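You operate a simulated robot arm through the tools that you are given. There is no shell and no other tool. Be economical: measure what you need, move in short steps, check, and stop when the job is done.

Carry out the task below with a simulated two-armed robot. There is one attempt and no reset: what you move stays moved.

Task
Take the orange cap and put it on the top of the trolley. Take the brass nut on the top of the steel bench and put it away on the side bench before the controller. Put the blue digital gauge from the top of the steel bench on the grey metal disc there and the black digital gauge on the filter stand under the drain spout. Take the black threaded pipe on the top of the steel bench and put it away on the top of the trolley. Take the silver threaded pipe on the top of the steel bench and put it away on the top of the trolley. Put one of the relief valves from the top of the steel bench on the top of the trolley. Take the tub on the top of the steel bench and put it away on the third shelf in the middle bay from the top of the parts rack. Take the sensor pocket from the top of the steel bench and put it on the right end of the side bench. Put the plug-in block marked "link" from the top of the steel bench on top of the black pipe coupling there and the plug-in block that says "speed" on the blue tape spool. Put two of the small threaded pipes from the top of the steel bench on the top of the low table. Pull the door open. Any order will do. Set down upright: black threaded pipe, silver threaded pipe, relief valve, tub, small threaded pipe.

The check looks at the end state, three seconds after you hand in, the way a careful person would. Anything else that was tipped, shoved, dropped, spilled or broken makes it a failure. A push-on lid holds only when it is set on centred and level and pressed home; a screw cap is set on level and turned clockwise until tight.

Robot
Two 7-joint arms with two-finger parallel grippers on one trunk, on a base that drives. Base frame: it is fixed to the floor where the robot stands at the start and does not move with it; the origin is under the middle of the robot, x ahead of it, y to its left, z up; the surface under the hand at the start is at about z = 0.866. Readings come in m, degrees, newtons and seconds.
The left shoulder is at the start at [0.02, 0.113, 1.222], the right one opposite. With the tool pointing down near the work surface each hand reaches from about 0.22 to 0.6 m from the robot's upright axis, wherever it stands, measured 20 degrees to its own side. Places, roughly: black pipe coupling (6x6x7 cm) [0.5, -0.5, 0.9]; black threaded pipe (5x4x6 cm) [0.5, 0.2, 0.9]; blue tape spool (6x6x2 cm) [0.4, -0.3, 0.9]; brass nut (4x5x2 cm) [0.6, 0.1, 0.9]; digital gauge [0.5, 0.25, 1]; door [-3.8, -3.4, 1]; filter stand under the drain spout [-3.4, -1.8, 0.7]; metal disc [0.5, 0.5, 0.75]; orange cap (4x4x3 cm) [0.4, 0, 0.9]; plug-in block [0.75, -0.5, 1]; relief valve [0.5, 0.75, 1]; right end of the side bench (15x22 cm) [-3.32, 0.14, 0.8]; sensor pocket (3x3x8 cm) [0.5, -0.2, 0.9]; side bench before the controller (34x20 cm) [-3.28, -0.74, 0.8]; silver threaded pipe (5x4x6 cm) [0.4, 0.6, 0.9]; small threaded pipe (4x3x5 cm) [0.4, -0.2, 0.9]; third shelf in the middle bay of the parts rack [-2.2, 1.4, 0.9]; top of the low table [0.9, -2.1, 0.6]; top of the trolley (76x22 cm) [-1.24, -0.2, 0.84]; tub [0.75, 1.25, 1]. Payload 1.57 kg a hand.
Tool frame (each hand has its own): the origin (TCP) lies between the finger pads and is the grasp point; the fingertips stand 0.03 m ahead of it; z points along the fingers, y is the line along which they close. The gripper opens to 0.08 m. The fingers are 0.017 m wide and 0.012 m thick; the gripper's body (0.04 by 0.082 m) begins 0.08 m behind the TCP.
Orientation is that of the tool frame in the base frame, as a unit quaternion [w, x, y, z]. With the fingers straight down and closing along the base's y, the tool's x points along the base's -x, its y along +y and its z along -z.

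Tools
- The arms move only by the tool nudge_tool. It takes "left_plan", "right_plan" or both (then of equal length, played together; a hand with none holds still); each is a list of rows, each an object of numbers (a shift or turn left out is 0, a gripper value left out holds the last): "x", "y", "z": the shift along the base's x, y, z in m; "ax", "ay", "az": the turn, a rotation vector about the base's x, y, z in degrees. In form: [{"x": .., "y": .., "z": .., "ax": .., "ay": .., "az": ..}, ...]. A call has 1 to 8 rows; each row is the pose to reach, as a shift and turn from the pose commanded when the call began. "left_grip" and "right_grip" are, for a hand that has rows, the finger opening in m, from 0 to 0.08, set as the call begins (left out, the last holds). Each row takes 0.2 s and may step no farther than 0.05 m and 8.6 degrees from the row before; otherwise, or with a gripper value out of range, the whole call is refused. Where a pose cannot be reached the arm comes as near as it can. A force on the tool above 40 N (or 10 N above the force at the start of the call, whichever is more), or a blocked arm, ends the call early, and 0.2 s more pass. Each finger travels about 0.045 m/s and halts on what it meets, pressing with about 24 N; the grip force reading is that of the motor and also rises with nothing between the fingers. The clock runs only during rows and for 0.2 s after the last one: add rows that repeat a pose to give the fingers time. It gives the time, the measured TCP pose, the force on the tool (base axes), the opening and the grip force at its end, in the units of the frame above (readings bear some noise), with the torque about the TCP (base axes, N m) and any sound that the robot's microphone picked up.
- Cameras (640 x 400 px; columns grow to the right, rows downward): "scene" is now at [0.0523, -0.0558, 1.3163]; the picture's right is [-0.79, -0.61, 0.00], its down [-0.51, 0.66, -0.55] and it looks along [0.34, -0.44, -0.83] (base axes); focal length 214 px, centre (320, 200). "left" rides on the left gripper at [0.072, 0.007, -0.122] in its tool frame; the picture's right is [-0.09, 1.00, 0.00], its down [-0.84, -0.08, -0.54] and it looks along [-0.54, -0.05, 0.84] (tool axes); focal length 238 px, centre (320, 200). "right" rides on the right gripper at [0.072, -0.007, -0.122] in its tool frame; the picture's right is [0.09, 1.00, 0.00], its down [-0.84, 0.08, -0.54] and it looks along [-0.54, 0.05, 0.84] (tool axes); focal length 238 px, centre (320, 200). There is no depth. A picture from a camera that has moved, and an enlarged one, comes with that camera's place and axes in the base frame and with its lens.
- capture(camera): a new picture of that camera. It takes no simulated time.
- lift_body(by): slides the trunk up (or, below 0, down) by that many m; the arms and the scene camera ride with it, the base frame stays. It gives what a move gives, with no picture.
- steer(legs): drives the robot by 1 to 6 legs, each [ahead, left, turn to the left] in m, m and degrees, along the robot's own axes; the way and the turn of a leg run together, so that a leg with both is an arc; at most 1.5 m and 180 degrees a leg. The arms and the cameras ride along, it lands a little off, and it stops where it bumps. It gives what a move gives.
- aim_head(pan, tilt): turns the head with the scene camera to pan (to the left, within 80 degrees either way) and tilt (down, from -29 to 69), counted from straight ahead of the robot. It gives what a move gives.
- enlarge(camera, box): a new picture of the part [left, top, right, bottom] of that camera's present view, enlarged. It takes no simulated time.
- job_done(): hands the job in; it is judged then, once.

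Work in short steps. Places have to be worked out from the pictures, the camera data and where the tool is seen: move nearer, look again, correct. Check each grasp and each placing, and mend what went wrong. You have 598 turns and 370 pictures in all, those below and enlarged ones among them. Open the grippers and draw the arms clear of the work before you hand the job in, unless the task says otherwise.

The tools are called after "Emit:" as name(argument=value, ...) on one line, values as JSON. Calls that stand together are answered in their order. nudge_tool: Moves the arms, as the interface text tells. Its arguments: {"type":"object","properties":{"left_plan":{"type":"array","items":{"type":"object","properties":{"x":{"type":"number"},"y":{"type":"number"},"z":{"type":"number"},"ax":{"type":"number"},"ay":{"type":"number"},"az":{"type":"number"}}}},"left_grip":{"type":"number"},"right_plan":{"type":"array","items":{"type":"object","properties":{"x":{"type":"number"},"y":{"type":"number"},"z":{"type":"number"},"ax":{"type":"number"},"ay":{"type":"number"},"az":{"type":"number"}}}},"right_grip":{"type":"number"}},"required":[]} The other tools are called the same way: lift_body (by) slides the trunk up or down; steer (legs) drives the base; aim_head (pan, tilt) turns the head that bears the scene camera; capture (camera) takes a picture; enlarge (camera, box) takes an enlarged picture of a part of a camera's view; job_done () hands the job in.

At the start:

```text
t: 0.0
left_position: [0.4551, 0.0786, 1.1594]
left_tcp_rot: [0.001, 0.0, 1.0, 0.0]
left_ft_force: [0.1, -0.1, 0.0]
left_torque: [0.02, -0.03, 0.0]
left_width: 0.08
left_gripper_force: 0.0
right_position: [0.4531, -0.2498, 1.0963]
right_tcp_rot: [0.001, 0.0, 1.0, 0.0]
right_ft_force: [0.9, 0.3, 0.0]
right_torque: [-0.02, -0.01, 0.02]
right_width: 0.0798
right_gripper_force: 0.1
trunk travel left (down, up): [-0.275, 0.295]
robot x, y, heading: [-0.0037, 0.0026, -0.1]
head pan, tilt: [-52.5, 56.6]
```

scene: 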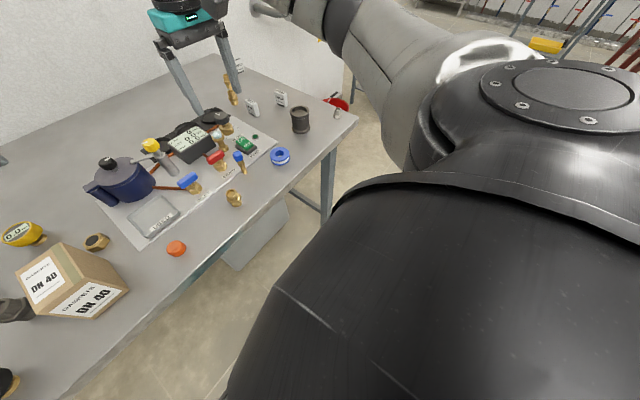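
right: 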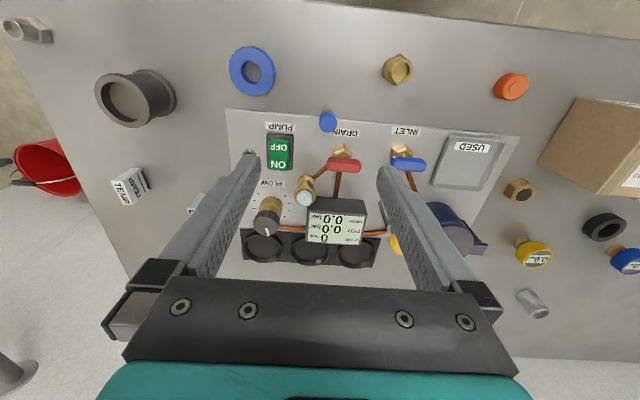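
left: 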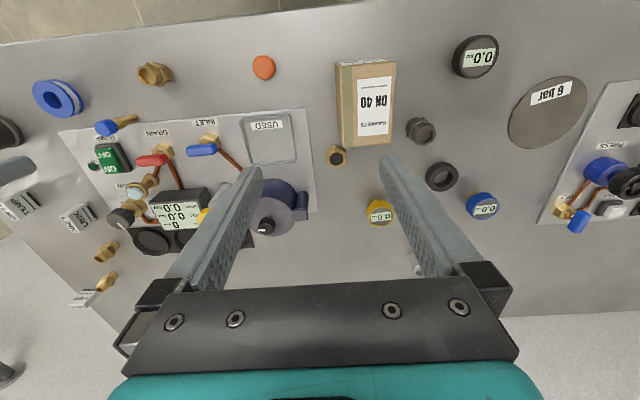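

I start by surveying the bench with the head camera, looking ahead and to the left.

Emit:
aim_head(pan=0, tilt=45)

Emit:
capture(camera="scene")

Emit:
aim_head(pan=55, tilt=40)

Emit:
capture(camera="scene")

```text
t: 1.2
left_position: [0.4567, 0.0791, 1.1581]
left_tcp_rot: [0.0, -0.001, 1.0, -0.001]
left_ft_force: [0.0, -0.8, -0.8]
left_torque: [0.01, 0.02, -0.04]
left_width: 0.0798
left_gripper_force: 0.0
right_position: [0.4523, -0.2502, 1.0954]
right_tcp_rot: [0.001, 0.0, 1.0, 0.0]
right_ft_force: [-0.5, 0.5, 0.1]
right_torque: [-0.01, 0.01, 0.02]
right_width: 0.0799
right_gripper_force: 0.0
trunk travel left (down, up): [-0.275, 0.295]
robot x, y, heading: [0.0024, -0.0031, -0.1]
head pan, tilt: [0.0, 45.0]
```

```text
366 pictures are left
camera scene: at [0.0907, 0.0, 1.3317], right [0.0, -1.0, 0.0], down [-0.71, 0.0, -0.71], along [0.71, 0.0, -0.71], focal length 214 px, centre (320, 200)
```

scene: 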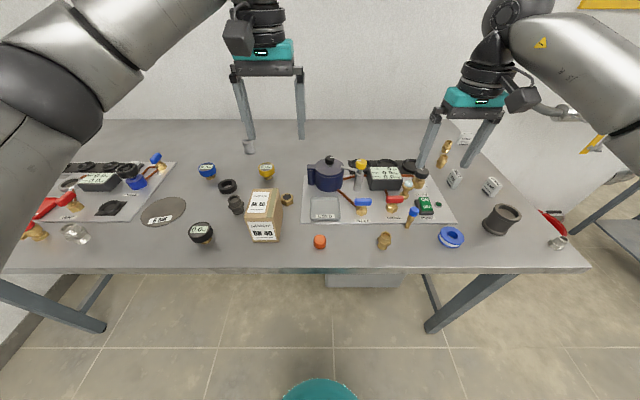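

```text
t: 2.5
left_position: [0.4554, 0.0791, 1.1593]
left_tcp_rot: [0.0, -0.001, 1.0, 0.0]
left_ft_force: [-0.2, 0.0, 0.3]
left_torque: [-0.01, -0.01, 0.0]
left_width: 0.08
left_gripper_force: 0.0
right_position: [0.4526, -0.2505, 1.0967]
right_tcp_rot: [0.0, -0.001, 1.0, 0.0]
right_ft_force: [0.4, 0.2, -0.4]
right_torque: [0.01, -0.01, 0.03]
right_width: 0.0802
right_gripper_force: 0.0
trunk travel left (down, up): [-0.275, 0.295]
robot x, y, heading: [-0.0017, 0.0007, -0.0]
head pan, tilt: [55.0, 40.0]
```

```text
365 pictures are left
camera scene: at [0.0582, 0.0697, 1.3389], right [0.82, -0.57, 0.0], down [-0.37, -0.53, -0.77], along [0.44, 0.63, -0.64], focal length 214 px, centre (320, 200)
```

scene: 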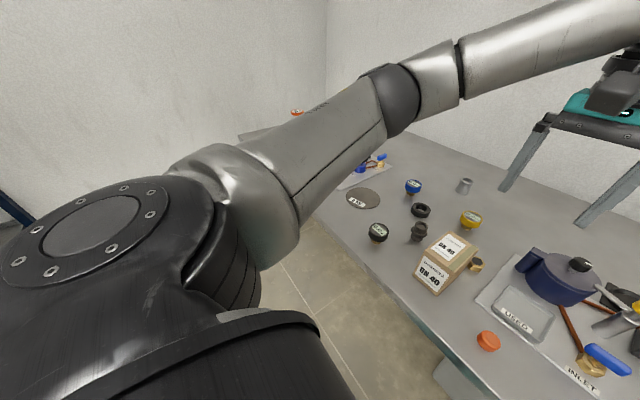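

The front view shows the objects well; I'll zoom in on left and right halves.

Emit:
aim_head(pan=0, tilt=45)

Emit:
enlarge(camera="scene", box=[0, 120, 220, 258])

Emit:
enlarge(camera="scene", box=[180, 120, 400, 258])

Emit:
enlarge(camera="scene", box=[380, 120, 600, 258])

Emit:
aim_head(pan=35, tilt=30)

Emit:
capture(camera="scene")

```text
t: 3.7
left_position: [0.4553, 0.079, 1.1603]
left_tcp_rot: [0.0, 0.0, 1.0, 0.001]
left_ft_force: [-0.2, 0.1, 0.7]
left_torque: [-0.03, 0.0, -0.02]
left_width: 0.08
left_gripper_force: 0.1
right_position: [0.4538, -0.2495, 1.0965]
right_tcp_rot: [0.0, 0.0, 1.0, 0.0]
right_ft_force: [-0.1, 0.1, -1.0]
right_torque: [0.0, 0.01, 0.03]
right_width: 0.0796
right_gripper_force: 0.0
trunk travel left (down, up): [-0.275, 0.295]
robot x, y, heading: [0.0009, 0.0026, -0.2]
head pan, tilt: [0.0, 45.0]
```

```text
2.90 times, centred on (110, 189) of scene
camera zoom: at [0.0907, 0.0002, 1.3317], right [0.0, -1.0, 0.0], down [-0.71, 0.0, -0.71], along [0.71, 0.0, -0.71], focal length 622 px, centre (929, 232)
```

zoom: 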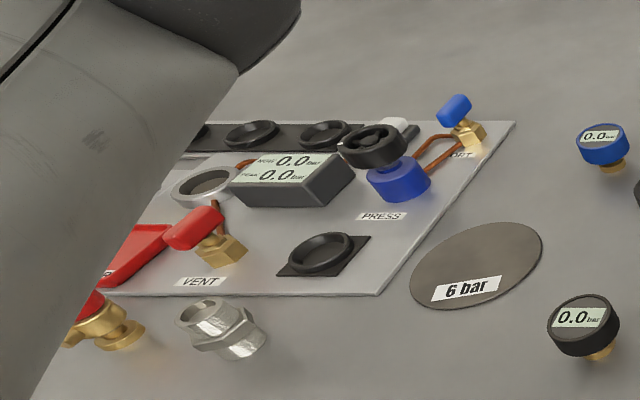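

```text
2.90 times, centred on (290, 189) of scene
camera zoom: at [0.0907, 0.0002, 1.3317], right [0.0, -1.0, 0.0], down [-0.71, 0.0, -0.71], along [0.71, 0.0, -0.71], focal length 622 px, centre (407, 232)
```

zoom: 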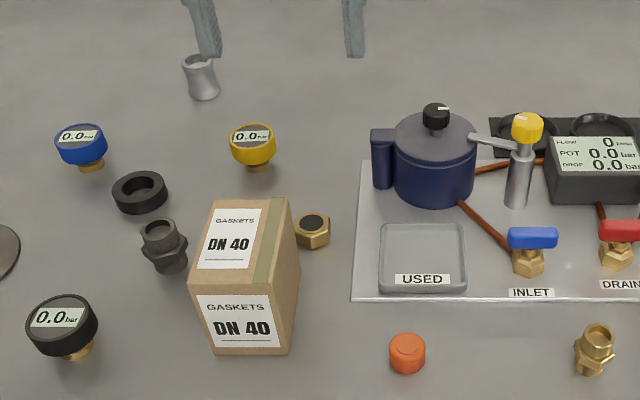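

```text
2.90 times, centred on (490, 189) of scene
camera zoom: at [0.0907, 0.0002, 1.3317], right [0.0, -1.0, 0.0], down [-0.71, 0.0, -0.71], along [0.71, 0.0, -0.71], focal length 622 px, centre (-173, 232)
```

zoom: 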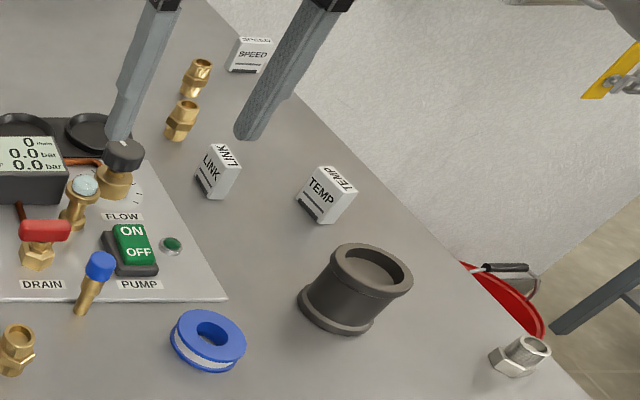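

```text
t: 4.7
left_position: [0.4555, 0.0792, 1.1576]
left_tcp_rot: [0.0, -0.001, 1.0, 0.0]
left_ft_force: [0.0, 0.6, -0.6]
left_torque: [0.01, 0.02, 0.0]
left_width: 0.0803
left_gripper_force: 0.0
right_position: [0.4534, -0.2498, 1.095]
right_tcp_rot: [0.0, 0.0, 1.0, 0.0]
right_ft_force: [0.2, 0.7, 0.2]
right_torque: [0.02, -0.01, 0.0]
right_width: 0.0798
right_gripper_force: 0.1
trunk travel left (down, up): [-0.275, 0.295]
robot x, y, heading: [-0.0026, -0.0017, -0.1]
head pan, tilt: [35.0, 30.0]
```

```text
361 pictures are left
camera scene: at [0.0835, 0.0519, 1.3542], right [0.57, -0.82, 0.0], down [-0.41, -0.29, -0.87], along [0.71, 0.5, -0.5], focal length 214 px, centre (320, 200)
```

scene: 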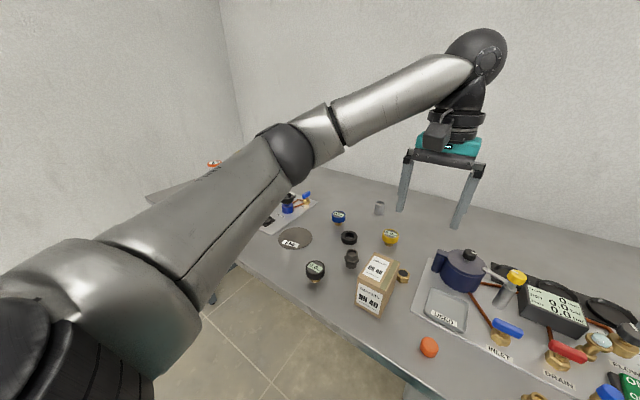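

I need to know how much room the base has; look down ahead of it and to the right/back.

Emit:
aim_head(pan=0, tilt=69)

Emit:
capture(camera="scene")

Emit:
aim_head(pan=-78, tilt=25)

Emit:
capture(camera="scene")

Emit:
aim_head(pan=-45, tilt=30)

Emit:
capture(camera="scene")

```text
t: 5.8
left_position: [0.4564, 0.0799, 1.1587]
left_tcp_rot: [0.0, -0.001, 1.0, -0.001]
left_ft_force: [-1.0, 0.4, -0.6]
left_torque: [-0.03, 0.0, -0.01]
left_width: 0.0802
left_gripper_force: 0.0
right_position: [0.4529, -0.2496, 1.097]
right_tcp_rot: [-0.001, 0.0, 1.0, 0.0]
right_ft_force: [-1.4, 0.0, -0.7]
right_torque: [0.0, -0.02, 0.02]
right_width: 0.0798
right_gripper_force: 0.1
trunk travel left (down, up): [-0.275, 0.295]
robot x, y, heading: [-0.0022, -0.0026, -0.1]
head pan, tilt: [0.0, 68.8]
```

```text
360 pictures are left
camera scene: at [0.0654, 0.0002, 1.3028], right [0.0, -1.0, 0.0], down [-0.93, 0.0, -0.36], along [0.36, 0.0, -0.93], focal length 214 px, centre (320, 200)
```

scene: 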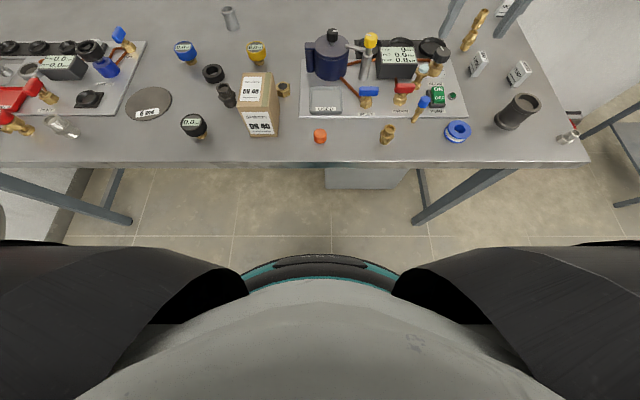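

```text
t: 7.3
left_position: [0.4569, 0.0791, 1.1594]
left_tcp_rot: [0.0, 0.0, 1.0, 0.0]
left_ft_force: [0.3, -0.2, 1.0]
left_torque: [-0.01, 0.01, -0.02]
left_width: 0.0801
left_gripper_force: 0.2
right_position: [0.4526, -0.251, 1.0962]
right_tcp_rot: [-0.001, 0.001, 1.0, 0.0]
right_ft_force: [-0.8, 0.1, -0.9]
right_torque: [-0.01, 0.02, -0.03]
right_width: 0.08
right_gripper_force: 0.1
trunk travel left (down, up): [-0.275, 0.295]
robot x, y, heading: [-0.0035, -0.0021, -0.4]
head pan, tilt: [-78.0, 25.0]
```

```text
359 pictures are left
camera scene: at [0.0286, -0.09, 1.3622], right [-0.98, -0.21, 0.0], down [-0.09, 0.41, -0.91], along [0.19, -0.89, -0.42], focal length 214 px, centre (320, 200)
```

scene: 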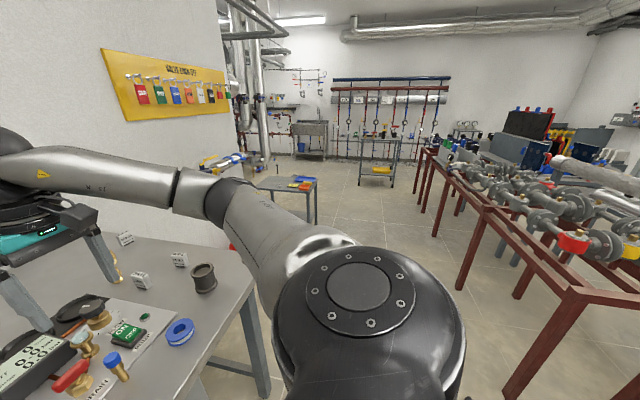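

```text
t: 8.2
left_position: [0.4553, 0.0805, 1.1577]
left_tcp_rot: [0.001, 0.0, 1.0, 0.0]
left_ft_force: [-0.1, 0.1, -0.1]
left_torque: [-0.01, 0.03, -0.02]
left_width: 0.08
left_gripper_force: 0.0
right_position: [0.4523, -0.2501, 1.0957]
right_tcp_rot: [0.001, 0.0, 1.0, 0.0]
right_ft_force: [0.7, -0.2, 1.3]
right_torque: [-0.03, 0.0, 0.0]
right_width: 0.0803
right_gripper_force: 0.1
trunk travel left (down, up): [-0.275, 0.295]
robot x, y, heading: [-0.0002, 0.0, 0.1]
head pan, tilt: [-45.0, 30.0]
```

```text
358 pictures are left
camera scene: at [0.0733, -0.0639, 1.3543], right [-0.71, -0.71, 0.0], down [-0.35, 0.35, -0.87], along [0.61, -0.61, -0.5], focal length 214 px, centre (320, 200)
```

scene: 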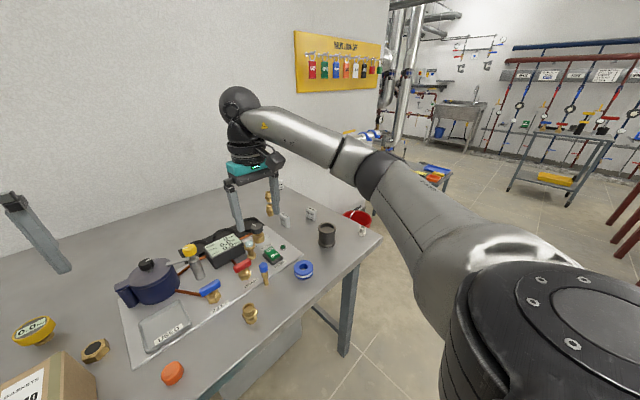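

Robot base stands clear of the bench. I'll drive left 0.35 m (and a bit ahead) to handle the blue gauge → disc and look closely with the left wrist camera.

Emit:
steer(legs=[[0.0, 0.35, 0], [0.05, 0, 0]])

Emit:
capture(camera="left")

Emit:
capture(camera="right")

Emit:
aim_head(pan=0, tilt=45)

Emit:
capture(camera="scene")

```text
t: 11.0
left_position: [0.5077, 0.4261, 1.1578]
left_tcp_rot: [-0.001, 0.002, 1.0, 0.0]
left_ft_force: [0.2, 0.0, -0.2]
left_torque: [-0.02, 0.04, -0.04]
left_width: 0.0802
left_gripper_force: 0.0
right_position: [0.504, 0.0973, 1.0954]
right_tcp_rot: [-0.001, 0.002, 1.0, 0.0]
right_ft_force: [0.1, 0.3, 0.0]
right_torque: [0.01, 0.01, 0.0]
right_width: 0.0802
right_gripper_force: 0.2
trunk travel left (down, up): [-0.275, 0.295]
robot x, y, heading: [0.0492, 0.347, -0.3]
head pan, tilt: [-45.0, 30.0]
```

```text
357 pictures are left
camera left: at [0.4354, 0.4331, 1.2803], right [0.1, 1.0, 0.0], down [0.84, -0.08, 0.54], along [0.54, -0.05, -0.84], focal length 238 px, centre (320, 200)
```

left: 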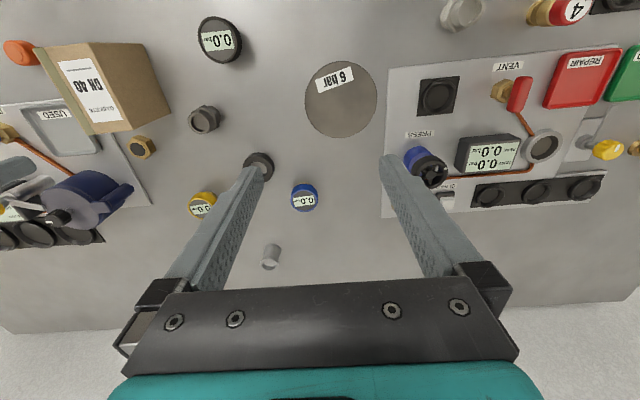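

```text
356 pictures are left
camera right: at [0.4307, 0.0899, 1.2178], right [-0.09, 1.0, 0.0], down [0.84, 0.07, 0.54], along [0.54, 0.05, -0.84], focal length 238 px, centre (320, 200)
```

right: 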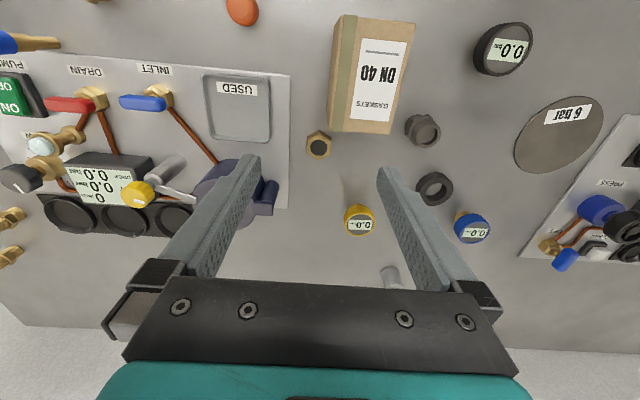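

```text
t: 12.2
left_position: [0.5069, 0.4272, 1.1593]
left_tcp_rot: [0.0, 0.002, 1.0, 0.0]
left_ft_force: [0.2, 0.6, 0.2]
left_torque: [0.04, 0.01, 0.0]
left_width: 0.08
left_gripper_force: 0.0
right_position: [0.5015, 0.0972, 1.0966]
right_tcp_rot: [0.0, 0.002, 1.0, 0.0]
right_ft_force: [-0.4, -0.2, 0.1]
right_torque: [-0.03, -0.02, 0.04]
right_width: 0.0802
right_gripper_force: 0.1
trunk travel left (down, up): [-0.275, 0.295]
robot x, y, heading: [0.0513, 0.3489, -0.3]
head pan, tilt: [0.0, 45.0]
```

```text
355 pictures are left
camera scene: at [0.1411, 0.3486, 1.3317], right [0.0, -1.0, 0.0], down [-0.71, 0.0, -0.71], along [0.71, 0.0, -0.71], focal length 214 px, centre (320, 200)
```

scene: 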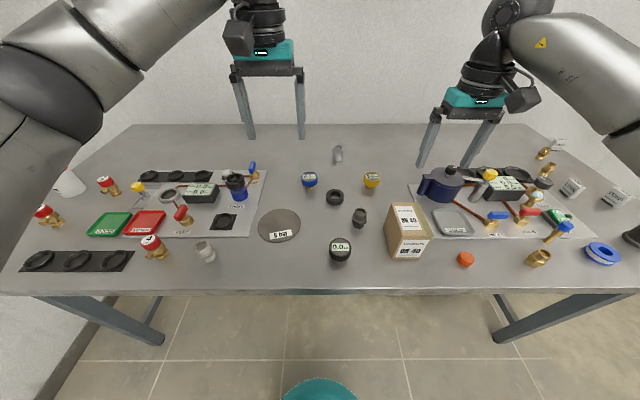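

The blue gauge stands near (0.665, 0.385). I'll drive 0.07 ahead for reach and lower the left hand above it for a close look.

Emit:
steer(legs=[[0.07, 0, 0]])

Emit:
nudge_tool(left_plan=[{"x": 0.03, "y": -0.02, "z": -0.03}, {"x": 0.05, "y": -0.04, "z": -0.07}, {"x": 0.05, "y": -0.04, "z": -0.11}])

Emit:
capture(camera="left")

```text
t: 13.2
left_position: [0.5771, 0.4259, 1.1585]
left_tcp_rot: [-0.001, 0.002, 1.0, 0.0]
left_ft_force: [-0.1, -0.5, 0.0]
left_torque: [0.03, 0.08, 0.01]
left_width: 0.0799
left_gripper_force: 0.0
right_position: [0.5729, 0.097, 1.0948]
right_tcp_rot: [0.0, 0.002, 1.0, 0.0]
right_ft_force: [-0.2, -0.1, -0.8]
right_torque: [0.02, -0.01, 0.02]
right_width: 0.0802
right_gripper_force: 0.0
trunk travel left (down, up): [-0.275, 0.295]
robot x, y, heading: [0.1208, 0.3472, -0.3]
head pan, tilt: [0.0, 45.0]
```

```text
t: 14.0
left_position: [0.6256, 0.3829, 1.0486]
left_tcp_rot: [0.0, 0.002, 1.0, 0.0]
left_ft_force: [1.0, -0.1, -0.6]
left_torque: [0.01, 0.01, -0.02]
left_width: 0.0799
left_gripper_force: 0.0
right_position: [0.573, 0.0963, 1.0954]
right_tcp_rot: [0.0, 0.003, 1.0, -0.001]
right_ft_force: [0.3, 0.3, -0.5]
right_torque: [0.01, 0.02, 0.0]
right_width: 0.0799
right_gripper_force: 0.0
trunk travel left (down, up): [-0.275, 0.295]
robot x, y, heading: [0.1251, 0.3457, 0.0]
head pan, tilt: [0.0, 45.0]
```

```text
354 pictures are left
camera left: at [0.554, 0.3912, 1.1698], right [0.1, 1.0, 0.0], down [0.84, -0.08, 0.54], along [0.54, -0.05, -0.84], focal length 238 px, centre (320, 200)
```

left: 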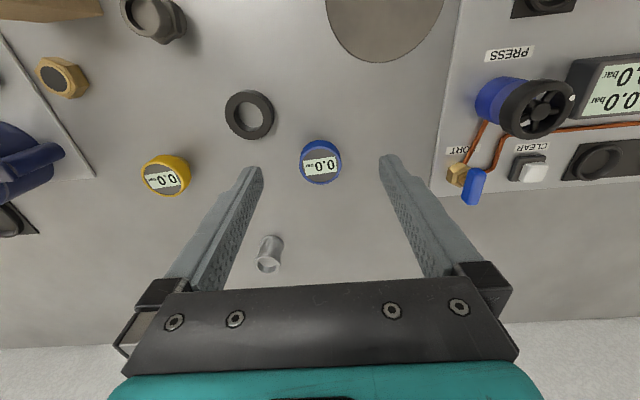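

Get a precise scene view of the blue gauge and disc for height/position.

Emit:
enlarge(camera="scene", box=[230, 140, 390, 240])

```text
4.00 times, centred on (310, 190) of scene
camera zoom: at [0.2119, 0.3487, 1.3316], right [0.0, -1.0, 0.0], down [-0.71, 0.0, -0.71], along [0.71, 0.0, -0.71], focal length 858 px, centre (360, 240)
```

zoom: 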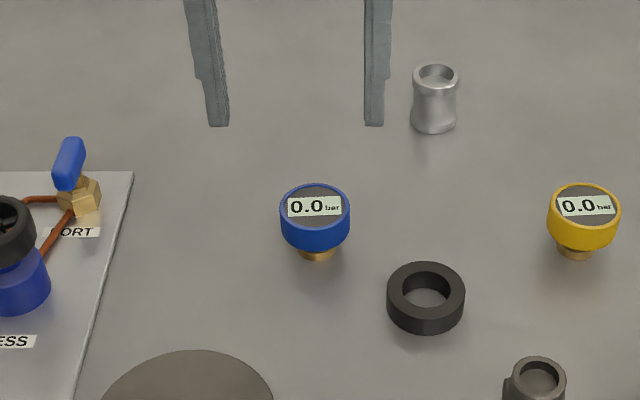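

Gauge at about (0.669, 0.383), head z≈0.88–0.91. Descend over it and grip.

Emit:
nudge_tool(left_plan=[{"x": 0.043, "z": -0.02}, {"x": 0.043, "z": -0.065}, {"x": 0.043, "z": -0.105}, {"x": 0.043, "z": -0.125}])

Emit:
capture(camera="left")

```text
t: 15.0
left_position: [0.6703, 0.3851, 0.9229]
left_tcp_rot: [0.0, 0.002, 1.0, 0.0]
left_ft_force: [0.0, 0.3, 0.3]
left_torque: [0.03, -0.03, -0.04]
left_width: 0.0797
left_gripper_force: 0.0
right_position: [0.572, 0.0972, 1.096]
right_tcp_rot: [0.0, 0.003, 1.0, 0.0]
right_ft_force: [-0.4, 0.5, -0.5]
right_torque: [0.0, 0.01, 0.01]
right_width: 0.0801
right_gripper_force: 0.0
trunk travel left (down, up): [-0.275, 0.295]
robot x, y, heading: [0.1181, 0.3454, -0.4]
head pan, tilt: [0.0, 45.0]
```

```text
352 pictures are left
camera left: at [0.5974, 0.3917, 1.0448], right [0.1, 1.0, 0.0], down [0.84, -0.08, 0.54], along [0.54, -0.05, -0.84], focal length 238 px, centre (320, 200)
```

left: 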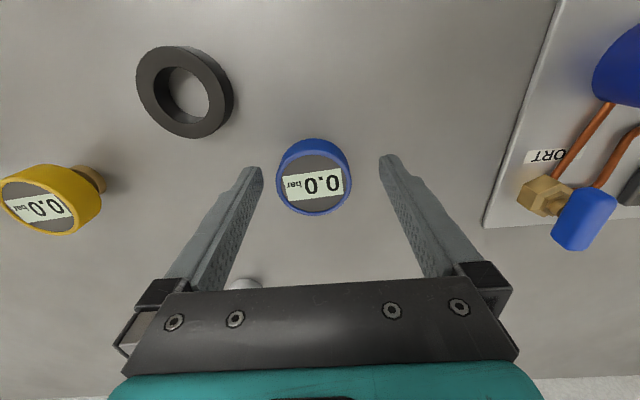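

Well centred. Lower 18 mm, close, and lift a bit.

Emit:
nudge_tool(left_plan=[{"z": -0.01}, {"z": -0.019}])

Emit:
nudge_tool(left_grip=0.03, left_plan=[{}, {}, {}, {}, {}, {"z": 0.03}, {"z": 0.07}])

Emit:
capture(camera="left")

```text
t: 15.6
left_position: [0.671, 0.3856, 0.9047]
left_tcp_rot: [0.0, 0.001, 1.0, 0.0]
left_ft_force: [0.2, -0.4, 0.2]
left_torque: [0.0, 0.02, -0.01]
left_width: 0.0801
left_gripper_force: 0.1
right_position: [0.573, 0.097, 1.0951]
right_tcp_rot: [0.001, 0.002, 1.0, 0.0]
right_ft_force: [-0.1, -0.6, -0.3]
right_torque: [0.01, 0.01, -0.01]
right_width: 0.0803
right_gripper_force: 0.1
trunk travel left (down, up): [-0.275, 0.295]
robot x, y, heading: [0.1176, 0.3501, -0.5]
head pan, tilt: [0.0, 45.0]
```

```text
t: 17.2
left_position: [0.672, 0.3888, 0.9738]
left_tcp_rot: [-0.002, 0.001, 1.0, 0.0]
left_ft_force: [0.0, 0.2, -2.8]
left_torque: [0.02, 0.01, 0.0]
left_width: 0.0511
left_gripper_force: 24.1
right_position: [0.5717, 0.0981, 1.0961]
right_tcp_rot: [0.0, 0.002, 1.0, 0.0]
right_ft_force: [0.6, 0.0, 0.2]
right_torque: [0.0, 0.0, 0.03]
right_width: 0.0798
right_gripper_force: 0.1
trunk travel left (down, up): [-0.275, 0.295]
robot x, y, heading: [0.1229, 0.3476, -0.6]
head pan, tilt: [0.0, 45.0]
```

```text
351 pictures are left
camera left: at [0.5991, 0.395, 1.0957], right [0.1, 1.0, 0.0], down [0.84, -0.08, 0.54], along [0.54, -0.05, -0.84], focal length 238 px, centre (320, 200)
```

left: 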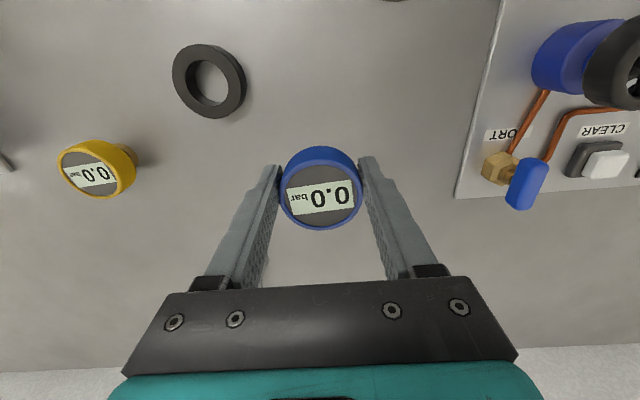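

Held. Carry to the disc centre (~0.508, 0.458) and look.

Emit:
nudge_tool(left_plan=[{"x": -0.045, "y": 0.02}, {"x": -0.085, "y": 0.04}, {"x": -0.125, "y": 0.055}, {"x": -0.163, "y": 0.07}, {"x": -0.163, "y": 0.07}])

Emit:
enlarge(camera="scene", box=[200, 150, 360, 250])

Emit:
capture(camera="left")

```text
t: 18.4
left_position: [0.5052, 0.4579, 0.9739]
left_tcp_rot: [-0.001, 0.002, 1.0, -0.001]
left_ft_force: [-0.3, 0.2, -1.7]
left_torque: [-0.01, 0.08, 0.01]
left_width: 0.051
left_gripper_force: 23.7
right_position: [0.5732, 0.0968, 1.0952]
right_tcp_rot: [-0.001, 0.003, 1.0, 0.0]
right_ft_force: [-0.3, 0.1, -0.5]
right_torque: [-0.01, -0.01, -0.02]
right_width: 0.0799
right_gripper_force: 0.1
trunk travel left (down, up): [-0.275, 0.295]
robot x, y, heading: [0.1195, 0.3494, -0.4]
head pan, tilt: [0.0, 45.0]
```

```text
4.00 times, centred on (280, 200) of scene
camera zoom: at [0.2119, 0.3483, 1.3316], right [0.0, -1.0, 0.0], down [-0.71, 0.0, -0.71], along [0.71, 0.0, -0.71], focal length 858 px, centre (480, 200)
```

zoom: 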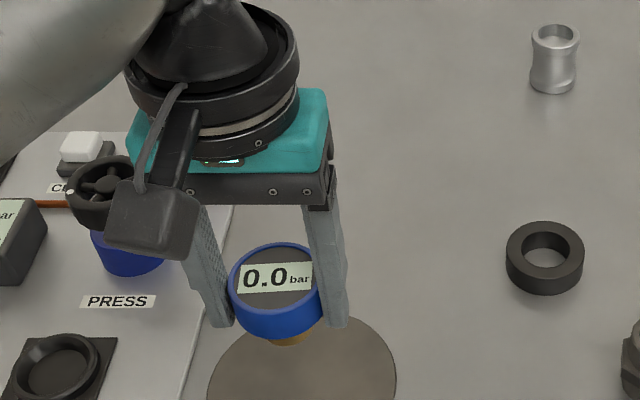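

```text
349 pictures are left
camera left: at [0.4335, 0.4643, 1.0963], right [0.1, 1.0, 0.0], down [0.84, -0.08, 0.54], along [0.54, -0.05, -0.84], focal length 238 px, centre (320, 200)
```

left: 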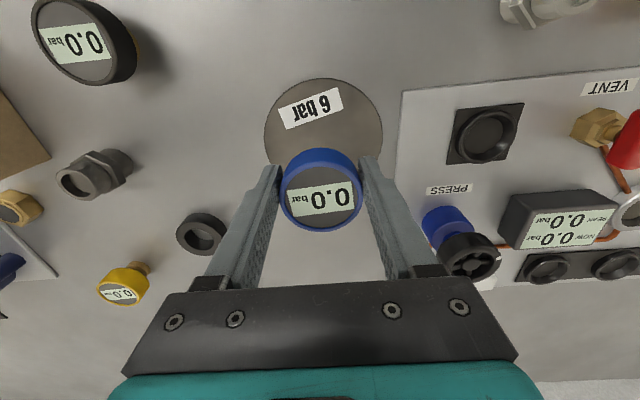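

Centre matches. Lower onto the disc.

Emit:
nudge_tool(left_plan=[{"z": -0.04}, {"z": -0.058}, {"z": -0.063}, {"z": -0.066}, {"z": -0.068}])

```text
t: 19.6
left_position: [0.5067, 0.4571, 0.9067]
left_tcp_rot: [0.0, 0.002, 1.0, 0.0]
left_ft_force: [-0.5, 0.7, 2.1]
left_torque: [0.02, 0.08, 0.0]
left_width: 0.0506
left_gripper_force: 24.1
right_position: [0.5721, 0.0974, 1.0954]
right_tcp_rot: [0.0, 0.003, 1.0, 0.001]
right_ft_force: [0.3, 0.5, -0.3]
right_torque: [0.02, -0.02, 0.02]
right_width: 0.0801
right_gripper_force: 0.0
trunk travel left (down, up): [-0.275, 0.295]
robot x, y, heading: [0.1163, 0.3479, -0.4]
head pan, tilt: [0.0, 45.0]
```

Force turned upward (contact). Release slowly and lift away.

Emit:
nudge_tool(left_grip=0.08, left_plan=[{}, {}, {}, {}, {"z": 0.05}, {"z": 0.1}])

Emit:
capture(camera="left")

```text
t: 21.0
left_position: [0.506, 0.4575, 1.006]
left_tcp_rot: [-0.001, 0.002, 1.0, 0.0]
left_ft_force: [0.4, 0.4, 0.0]
left_torque: [0.01, 0.03, -0.02]
left_width: 0.08
left_gripper_force: 0.2
right_position: [0.5731, 0.0965, 1.0955]
right_tcp_rot: [0.0, 0.003, 1.0, 0.0]
right_ft_force: [-0.6, 0.7, 0.6]
right_torque: [-0.02, 0.02, 0.03]
right_width: 0.0801
right_gripper_force: 0.1
trunk travel left (down, up): [-0.275, 0.295]
robot x, y, heading: [0.1235, 0.3473, -0.3]
head pan, tilt: [0.0, 45.0]
```

```text
348 pictures are left
camera left: at [0.4348, 0.464, 1.1281], right [0.1, 1.0, 0.0], down [0.84, -0.08, 0.54], along [0.54, -0.05, -0.84], focal length 238 px, centre (320, 200)
```

left: 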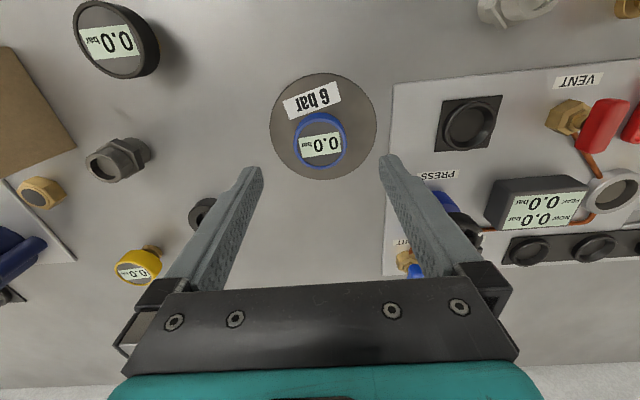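

Blue gauge is standing on the disc. Next the silver threaded pipe near (0.42, 0.62); hover the left hand there.

Emit:
nudge_tool(left_plan=[{"x": -0.03, "y": 0.03, "z": 0.02}, {"x": -0.06, "y": 0.06, "z": 0.03}, {"x": -0.085, "y": 0.095, "z": 0.03}, {"x": -0.095, "y": 0.13, "z": 0.03}, {"x": -0.1, "y": 0.16, "z": 0.03}, {"x": -0.1, "y": 0.16, "z": 0.03}])

Emit:
capture(camera="left")

Emit:
aim_head(pan=30, tilt=50)

Emit:
capture(camera="scene")

```text
t: 22.4
left_position: [0.4085, 0.6136, 1.0347]
left_tcp_rot: [0.0, 0.002, 1.0, 0.001]
left_ft_force: [-0.2, -0.4, -0.6]
left_torque: [0.01, 0.0, -0.04]
left_width: 0.0798
left_gripper_force: 0.0
right_position: [0.5728, 0.0966, 1.0965]
right_tcp_rot: [0.0, 0.002, 1.0, 0.0]
right_ft_force: [1.3, -0.5, 0.4]
right_torque: [-0.01, 0.0, -0.06]
right_width: 0.08
right_gripper_force: 0.1
trunk travel left (down, up): [-0.275, 0.295]
robot x, y, heading: [0.1218, 0.3488, -0.4]
head pan, tilt: [0.0, 45.0]
```

```text
347 pictures are left
camera left: at [0.3354, 0.6223, 1.1566], right [0.1, 1.0, 0.0], down [0.84, -0.08, 0.54], along [0.54, -0.05, -0.84], focal length 238 px, centre (320, 200)
```

left: 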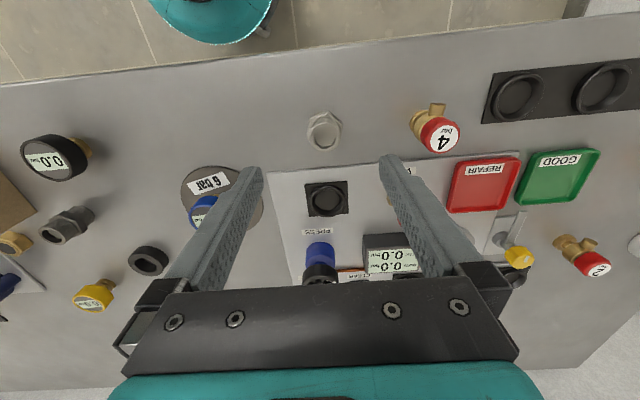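

```text
t: 23.3
left_position: [0.4072, 0.6157, 1.0358]
left_tcp_rot: [0.0, 0.002, 1.0, 0.001]
left_ft_force: [0.0, -0.2, -0.1]
left_torque: [0.0, 0.0, -0.01]
left_width: 0.0801
left_gripper_force: 0.1
right_position: [0.5727, 0.0957, 1.0964]
right_tcp_rot: [0.0, 0.002, 1.0, 0.0]
right_ft_force: [-0.2, 0.6, -0.1]
right_torque: [-0.01, -0.01, -0.03]
right_width: 0.0796
right_gripper_force: 0.1
trunk travel left (down, up): [-0.275, 0.295]
robot x, y, heading: [0.1211, 0.347, -0.0]
head pan, tilt: [30.0, 50.0]
```

```text
346 pictures are left
camera scene: at [0.1972, 0.3869, 1.3248], right [0.5, -0.87, 0.0], down [-0.67, -0.38, -0.64], along [0.56, 0.32, -0.77], focal length 214 px, centre (320, 200)
```

scene: 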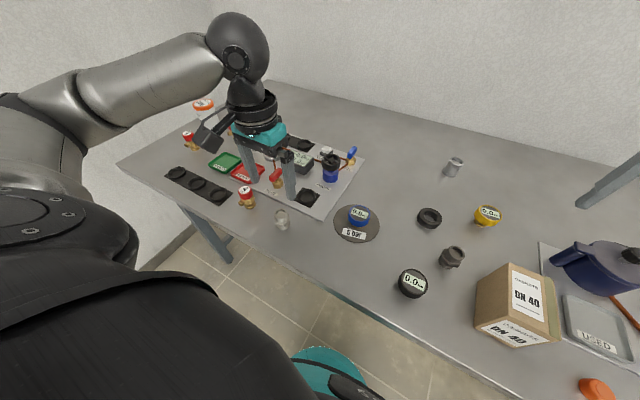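

Zoom to see the hex orientation of the silver pipe.

Emit:
enlarge(camera="left", box=[270, 90, 380, 160])

```text
5.71 times, centred on (325, 125) of left
camera zoom: at [0.3354, 0.6221, 1.1566], right [0.1, 1.0, 0.0], down [0.84, -0.08, 0.54], along [0.54, -0.05, -0.84], focal length 1362 px, centre (291, 629)
```

zoom: 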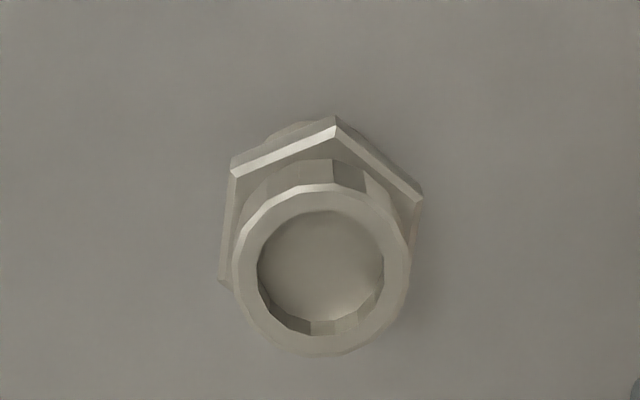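

Flats face ±y. Descend and grip at z≈0.903, then lift.

Emit:
nudge_tool(left_plan=[{"x": 0.002, "y": 0.006, "z": -0.03}, {"x": 0.002, "y": 0.006, "z": -0.075}, {"x": 0.002, "y": 0.006, "z": -0.115}, {"x": 0.002, "y": 0.006, "z": -0.132}])

Emit:
nudge_tool(left_grip=0.02, left_plan=[{}, {}, {}, {}, {}, {}, {"z": 0.04}, {"z": 0.08}])

Emit:
capture(camera="left")

```text
t: 24.3
left_position: [0.4095, 0.6225, 0.9036]
left_tcp_rot: [0.0, 0.002, 1.0, 0.0]
left_ft_force: [-0.1, -0.9, -1.3]
left_torque: [0.01, 0.01, 0.0]
left_width: 0.0799
left_gripper_force: 0.0
right_position: [0.5725, 0.0968, 1.097]
right_tcp_rot: [0.0, 0.003, 1.0, -0.001]
right_ft_force: [0.4, 0.6, -0.1]
right_torque: [0.01, -0.02, 0.0]
right_width: 0.0801
right_gripper_force: 0.1
trunk travel left (down, up): [-0.275, 0.295]
robot x, y, heading: [0.1221, 0.3478, -0.4]
head pan, tilt: [30.0, 50.0]
```

```text
t: 26.1
left_position: [0.4094, 0.6214, 0.9855]
left_tcp_rot: [-0.001, 0.002, 1.0, 0.0]
left_ft_force: [0.7, 0.6, -0.2]
left_torque: [-0.04, -0.03, 0.03]
left_width: 0.0392
left_gripper_force: 23.8
right_position: [0.5721, 0.0958, 1.0973]
right_tcp_rot: [0.0, 0.002, 1.0, 0.0]
right_ft_force: [0.5, -0.5, 0.6]
right_torque: [-0.01, 0.0, -0.01]
right_width: 0.0802
right_gripper_force: 0.0
trunk travel left (down, up): [-0.275, 0.295]
robot x, y, heading: [0.1198, 0.3509, -0.5]
head pan, tilt: [30.0, 50.0]
```

```text
344 pictures are left
camera left: at [0.3368, 0.6286, 1.107], right [0.1, 1.0, 0.0], down [0.84, -0.08, 0.54], along [0.54, -0.05, -0.84], focal length 238 px, centre (320, 200)
```

left: 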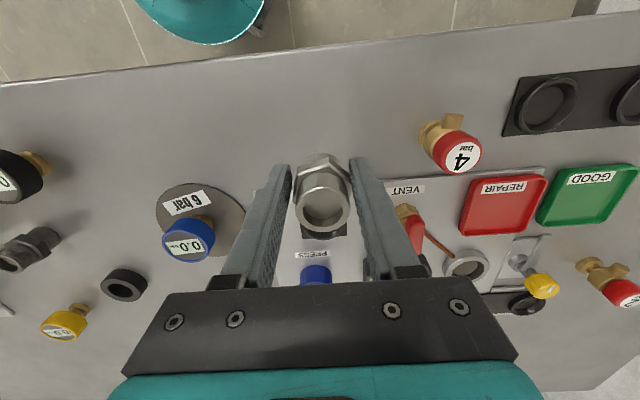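

Silver pipe held. Now hover the right hand over the black pipe at about (0.514, 0.241).

Emit:
nudge_tool(left_plan=[{"z": 0.02}, {"z": 0.04}, {"z": 0.06}, {"z": 0.08}], right_plan=[{"x": -0.015, "y": 0.036}, {"x": -0.03, "y": 0.072}, {"x": -0.045, "y": 0.11}, {"x": -0.058, "y": 0.144, "z": -0.02}])

Emit:
capture(camera="right")

```text
t: 27.1
left_position: [0.4087, 0.6208, 1.0637]
left_tcp_rot: [0.0, 0.002, 1.0, 0.0]
left_ft_force: [0.4, -0.6, -1.2]
left_torque: [0.03, 0.02, -0.02]
left_width: 0.0392
left_gripper_force: 24.2
right_position: [0.5138, 0.2389, 1.0751]
right_tcp_rot: [-0.001, 0.004, 1.0, 0.0]
right_ft_force: [0.3, 0.0, -0.8]
right_torque: [-0.01, 0.01, 0.0]
right_width: 0.0802
right_gripper_force: 0.2
trunk travel left (down, up): [-0.275, 0.295]
robot x, y, heading: [0.12, 0.352, -0.2]
head pan, tilt: [30.0, 50.0]
```

```text
343 pictures are left
camera right: at [0.4411, 0.2319, 1.1972], right [-0.09, 1.0, 0.0], down [0.84, 0.07, 0.54], along [0.54, 0.05, -0.84], focal length 238 px, centre (320, 200)
```

right: 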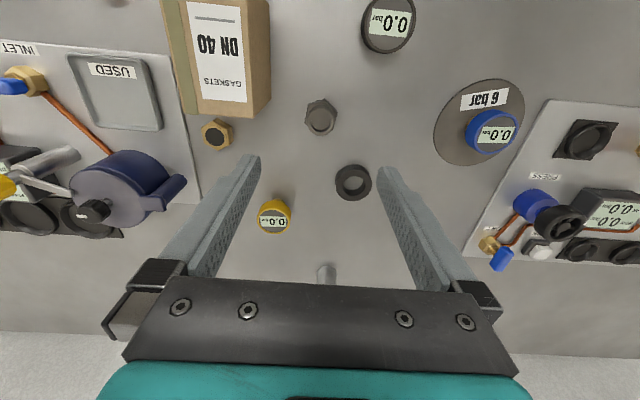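

Emit:
enlarge(camera="right", box=[260, 80, 380, 155])

```text
5.33 times, centred on (320, 118) of right
camera zoom: at [0.4411, 0.2319, 1.1972], right [-0.09, 1.0, 0.0], down [0.84, 0.07, 0.54], along [0.54, 0.05, -0.84], focal length 1271 px, centre (320, 640)
```

zoom: 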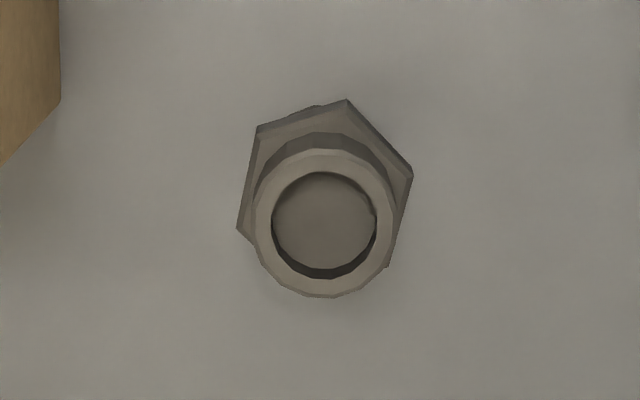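

Aligned nearly. I'll pre-close to 0.062 to keep clear of the box, descend, then grip.

Emit:
nudge_tool(right_grip=0.064, right_plan=[{"x": -0.002, "y": 0.002, "z": -0.03, "az": -4.5}, {"x": -0.002, "y": 0.002, "z": -0.075, "az": -4.5}, {"x": -0.002, "y": 0.002, "z": -0.12, "az": -4.5}, {"x": -0.002, "y": 0.002, "z": -0.155, "az": -4.5}, {"x": -0.002, "y": 0.002, "z": -0.172, "az": -4.5}])

Emit:
nudge_tool(right_grip=0.02, right_plan=[{}, {}, {}, {}, {}, {"z": 0.05}, {"z": 0.1}, {"z": 0.15}])

Emit:
capture(camera="right")

```text
t: 28.3
left_position: [0.4098, 0.621, 1.064]
left_tcp_rot: [0.0, 0.002, 1.0, 0.001]
left_ft_force: [-0.2, 1.3, -0.9]
left_torque: [0.02, 0.0, -0.03]
left_width: 0.0392
left_gripper_force: 23.8
right_position: [0.5118, 0.2431, 0.9036]
right_tcp_rot: [0.001, 0.042, 0.999, 0.0]
right_ft_force: [-0.4, 0.7, 0.3]
right_torque: [0.0, 0.0, 0.0]
right_width: 0.0638
right_gripper_force: 0.0
trunk travel left (down, up): [-0.275, 0.295]
robot x, y, heading: [0.1211, 0.3479, -0.2]
head pan, tilt: [30.0, 50.0]
```

```text
t: 30.1
left_position: [0.4087, 0.6211, 1.0644]
left_tcp_rot: [0.0, 0.002, 1.0, 0.0]
left_ft_force: [0.2, -0.1, -1.2]
left_torque: [0.0, 0.02, 0.03]
left_width: 0.0392
left_gripper_force: 24.1
right_position: [0.5089, 0.2415, 1.0536]
right_tcp_rot: [-0.001, 0.042, 0.999, 0.0]
right_ft_force: [0.4, -0.1, -0.3]
right_torque: [-0.01, 0.01, 0.01]
right_width: 0.0427
right_gripper_force: 23.6
trunk travel left (down, up): [-0.275, 0.295]
robot x, y, heading: [0.1203, 0.3503, -0.5]
head pan, tilt: [30.0, 50.0]
```

```text
341 pictures are left
camera right: at [0.4373, 0.2409, 1.176], right [-0.01, 1.0, 0.0], down [0.84, 0.01, 0.54], along [0.54, 0.0, -0.84], focal length 238 px, centre (320, 200)
```

right: 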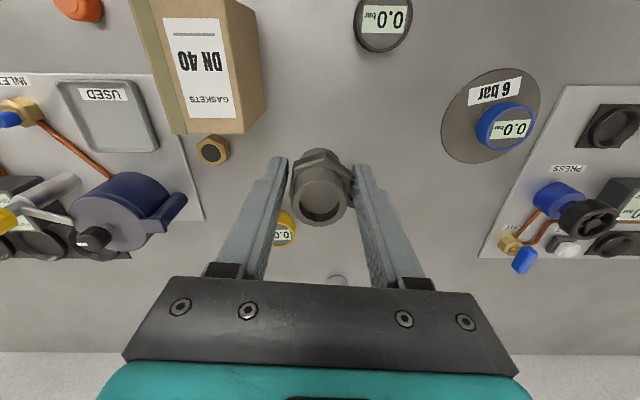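

Both pipes held. Back away from the bench, then turn to look at the trolley.

Emit:
steer(legs=[[-0.42, 0, 0]])

Emit:
aim_head(pan=80, tilt=20)

Emit:
capture(camera="scene")

Emit:
aim_head(pan=-80, tilt=20)

Emit:
capture(camera="scene")

```text
t: 32.7
left_position: [-0.0158, 0.6243, 1.0647]
left_tcp_rot: [-0.001, -0.001, 1.0, 0.0]
left_ft_force: [0.2, -0.4, -1.1]
left_torque: [-0.01, -0.02, 0.04]
left_width: 0.0391
left_gripper_force: 24.5
right_position: [0.0867, 0.2451, 1.0546]
right_tcp_rot: [0.0, 0.039, 0.999, 0.0]
right_ft_force: [-0.6, -0.1, -0.9]
right_torque: [0.02, 0.01, -0.02]
right_width: 0.0425
right_gripper_force: 24.0
trunk travel left (down, up): [-0.275, 0.295]
robot x, y, heading: [-0.3009, 0.3489, -0.2]
head pan, tilt: [30.0, 50.0]
```

```text
t: 33.9
left_position: [-0.0157, 0.6237, 1.0641]
left_tcp_rot: [0.0, -0.001, 1.0, 0.0]
left_ft_force: [0.1, 0.0, -1.5]
left_torque: [0.01, 0.01, 0.02]
left_width: 0.0387
left_gripper_force: 24.0
right_position: [0.0882, 0.2449, 1.0537]
right_tcp_rot: [0.001, 0.039, 0.999, 0.0]
right_ft_force: [-0.7, -0.3, -0.6]
right_torque: [-0.03, 0.02, 0.01]
right_width: 0.0421
right_gripper_force: 24.4
trunk travel left (down, up): [-0.275, 0.295]
robot x, y, heading: [-0.3019, 0.3497, 0.0]
head pan, tilt: [80.0, 20.0]
```

```text
340 pictures are left
camera scene: at [-0.2766, 0.4414, 1.3703], right [0.98, -0.17, 0.0], down [-0.06, -0.34, -0.94], along [0.16, 0.93, -0.34], focal length 214 px, centre (320, 200)
```

scene: 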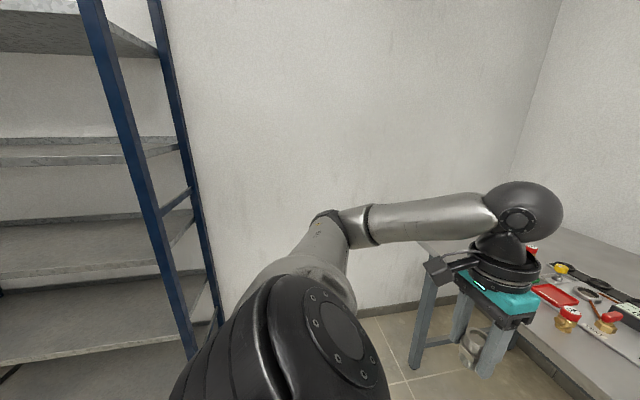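

```text
t: 36.4
left_position: [-0.0161, 0.6238, 1.0647]
left_tcp_rot: [0.0, -0.001, 1.0, 0.0]
left_ft_force: [-0.1, 0.2, -1.8]
left_torque: [0.02, 0.02, 0.01]
left_width: 0.0389
left_gripper_force: 24.1
right_position: [0.0867, 0.2455, 1.0539]
right_tcp_rot: [0.0, 0.039, 0.999, -0.001]
right_ft_force: [-0.1, 0.3, -0.6]
right_torque: [-0.02, -0.02, 0.05]
right_width: 0.0425
right_gripper_force: 23.9
trunk travel left (down, up): [-0.275, 0.295]
robot x, y, heading: [-0.2999, 0.3465, 0.1]
head pan, tilt: [-80.0, 20.0]
```

```text
339 pictures are left
camera scene: at [-0.2765, 0.258, 1.3703], right [-0.98, -0.17, 0.0], down [-0.06, 0.34, -0.94], along [0.16, -0.93, -0.34], focal length 214 px, centre (320, 200)
```

scene: 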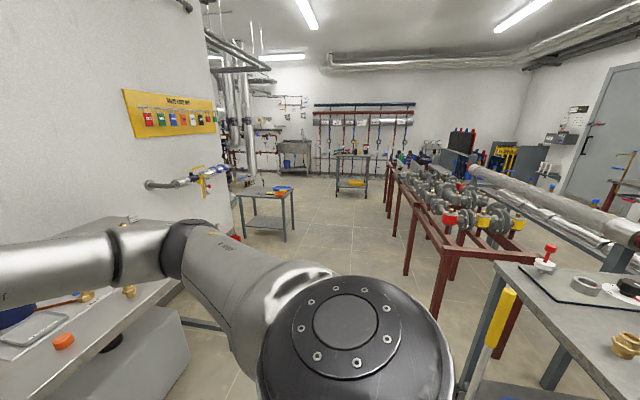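

Trolley seen behind. Turn right 180° in place, then look.

Emit:
steer(legs=[[0, 0, -90], [0, 0, -90]])

Emit:
aim_head(pan=20, tilt=35)

Emit:
capture(camera="scene")

```text
t: 44.4
left_position: [-0.5903, 0.0763, 1.0641]
left_tcp_rot: [0.0, 1.0, -0.001, 0.0]
left_ft_force: [0.1, 0.8, -1.4]
left_torque: [0.02, -0.01, 0.01]
left_width: 0.0382
left_gripper_force: 24.0
right_position: [-0.6915, 0.4545, 1.0527]
right_tcp_rot: [0.0, 0.999, -0.041, 0.0]
right_ft_force: [0.4, 0.4, -2.1]
right_torque: [0.02, -0.02, 0.01]
right_width: 0.0381
right_gripper_force: 24.2
trunk travel left (down, up): [-0.275, 0.295]
robot x, y, heading: [-0.3011, 0.3489, 180.0]
head pan, tilt: [-80.0, 20.0]
```

```text
t: 46.2
left_position: [-0.5905, 0.0753, 1.0645]
left_tcp_rot: [0.0, 1.0, 0.0, 0.0]
left_ft_force: [-0.1, -0.4, -0.5]
left_torque: [-0.01, -0.03, -0.02]
left_width: 0.038
left_gripper_force: 23.7
right_position: [-0.692, 0.4555, 1.0532]
right_tcp_rot: [0.001, 0.999, -0.041, 0.0]
right_ft_force: [0.3, -0.3, -1.2]
right_torque: [-0.01, 0.0, -0.01]
right_width: 0.0385
right_gripper_force: 24.5
trunk travel left (down, up): [-0.275, 0.295]
robot x, y, heading: [-0.3022, 0.3482, 179.9]
head pan, tilt: [20.0, 35.0]
```

```text
338 pictures are left
camera scene: at [-0.3959, 0.3198, 1.3465], right [-0.34, 0.94, 0.0], down [0.54, 0.19, -0.82], along [-0.77, -0.28, -0.57], focal length 214 px, centre (320, 200)
```

scene: 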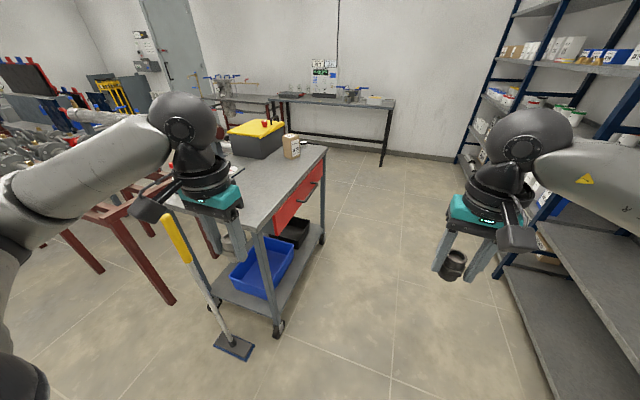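

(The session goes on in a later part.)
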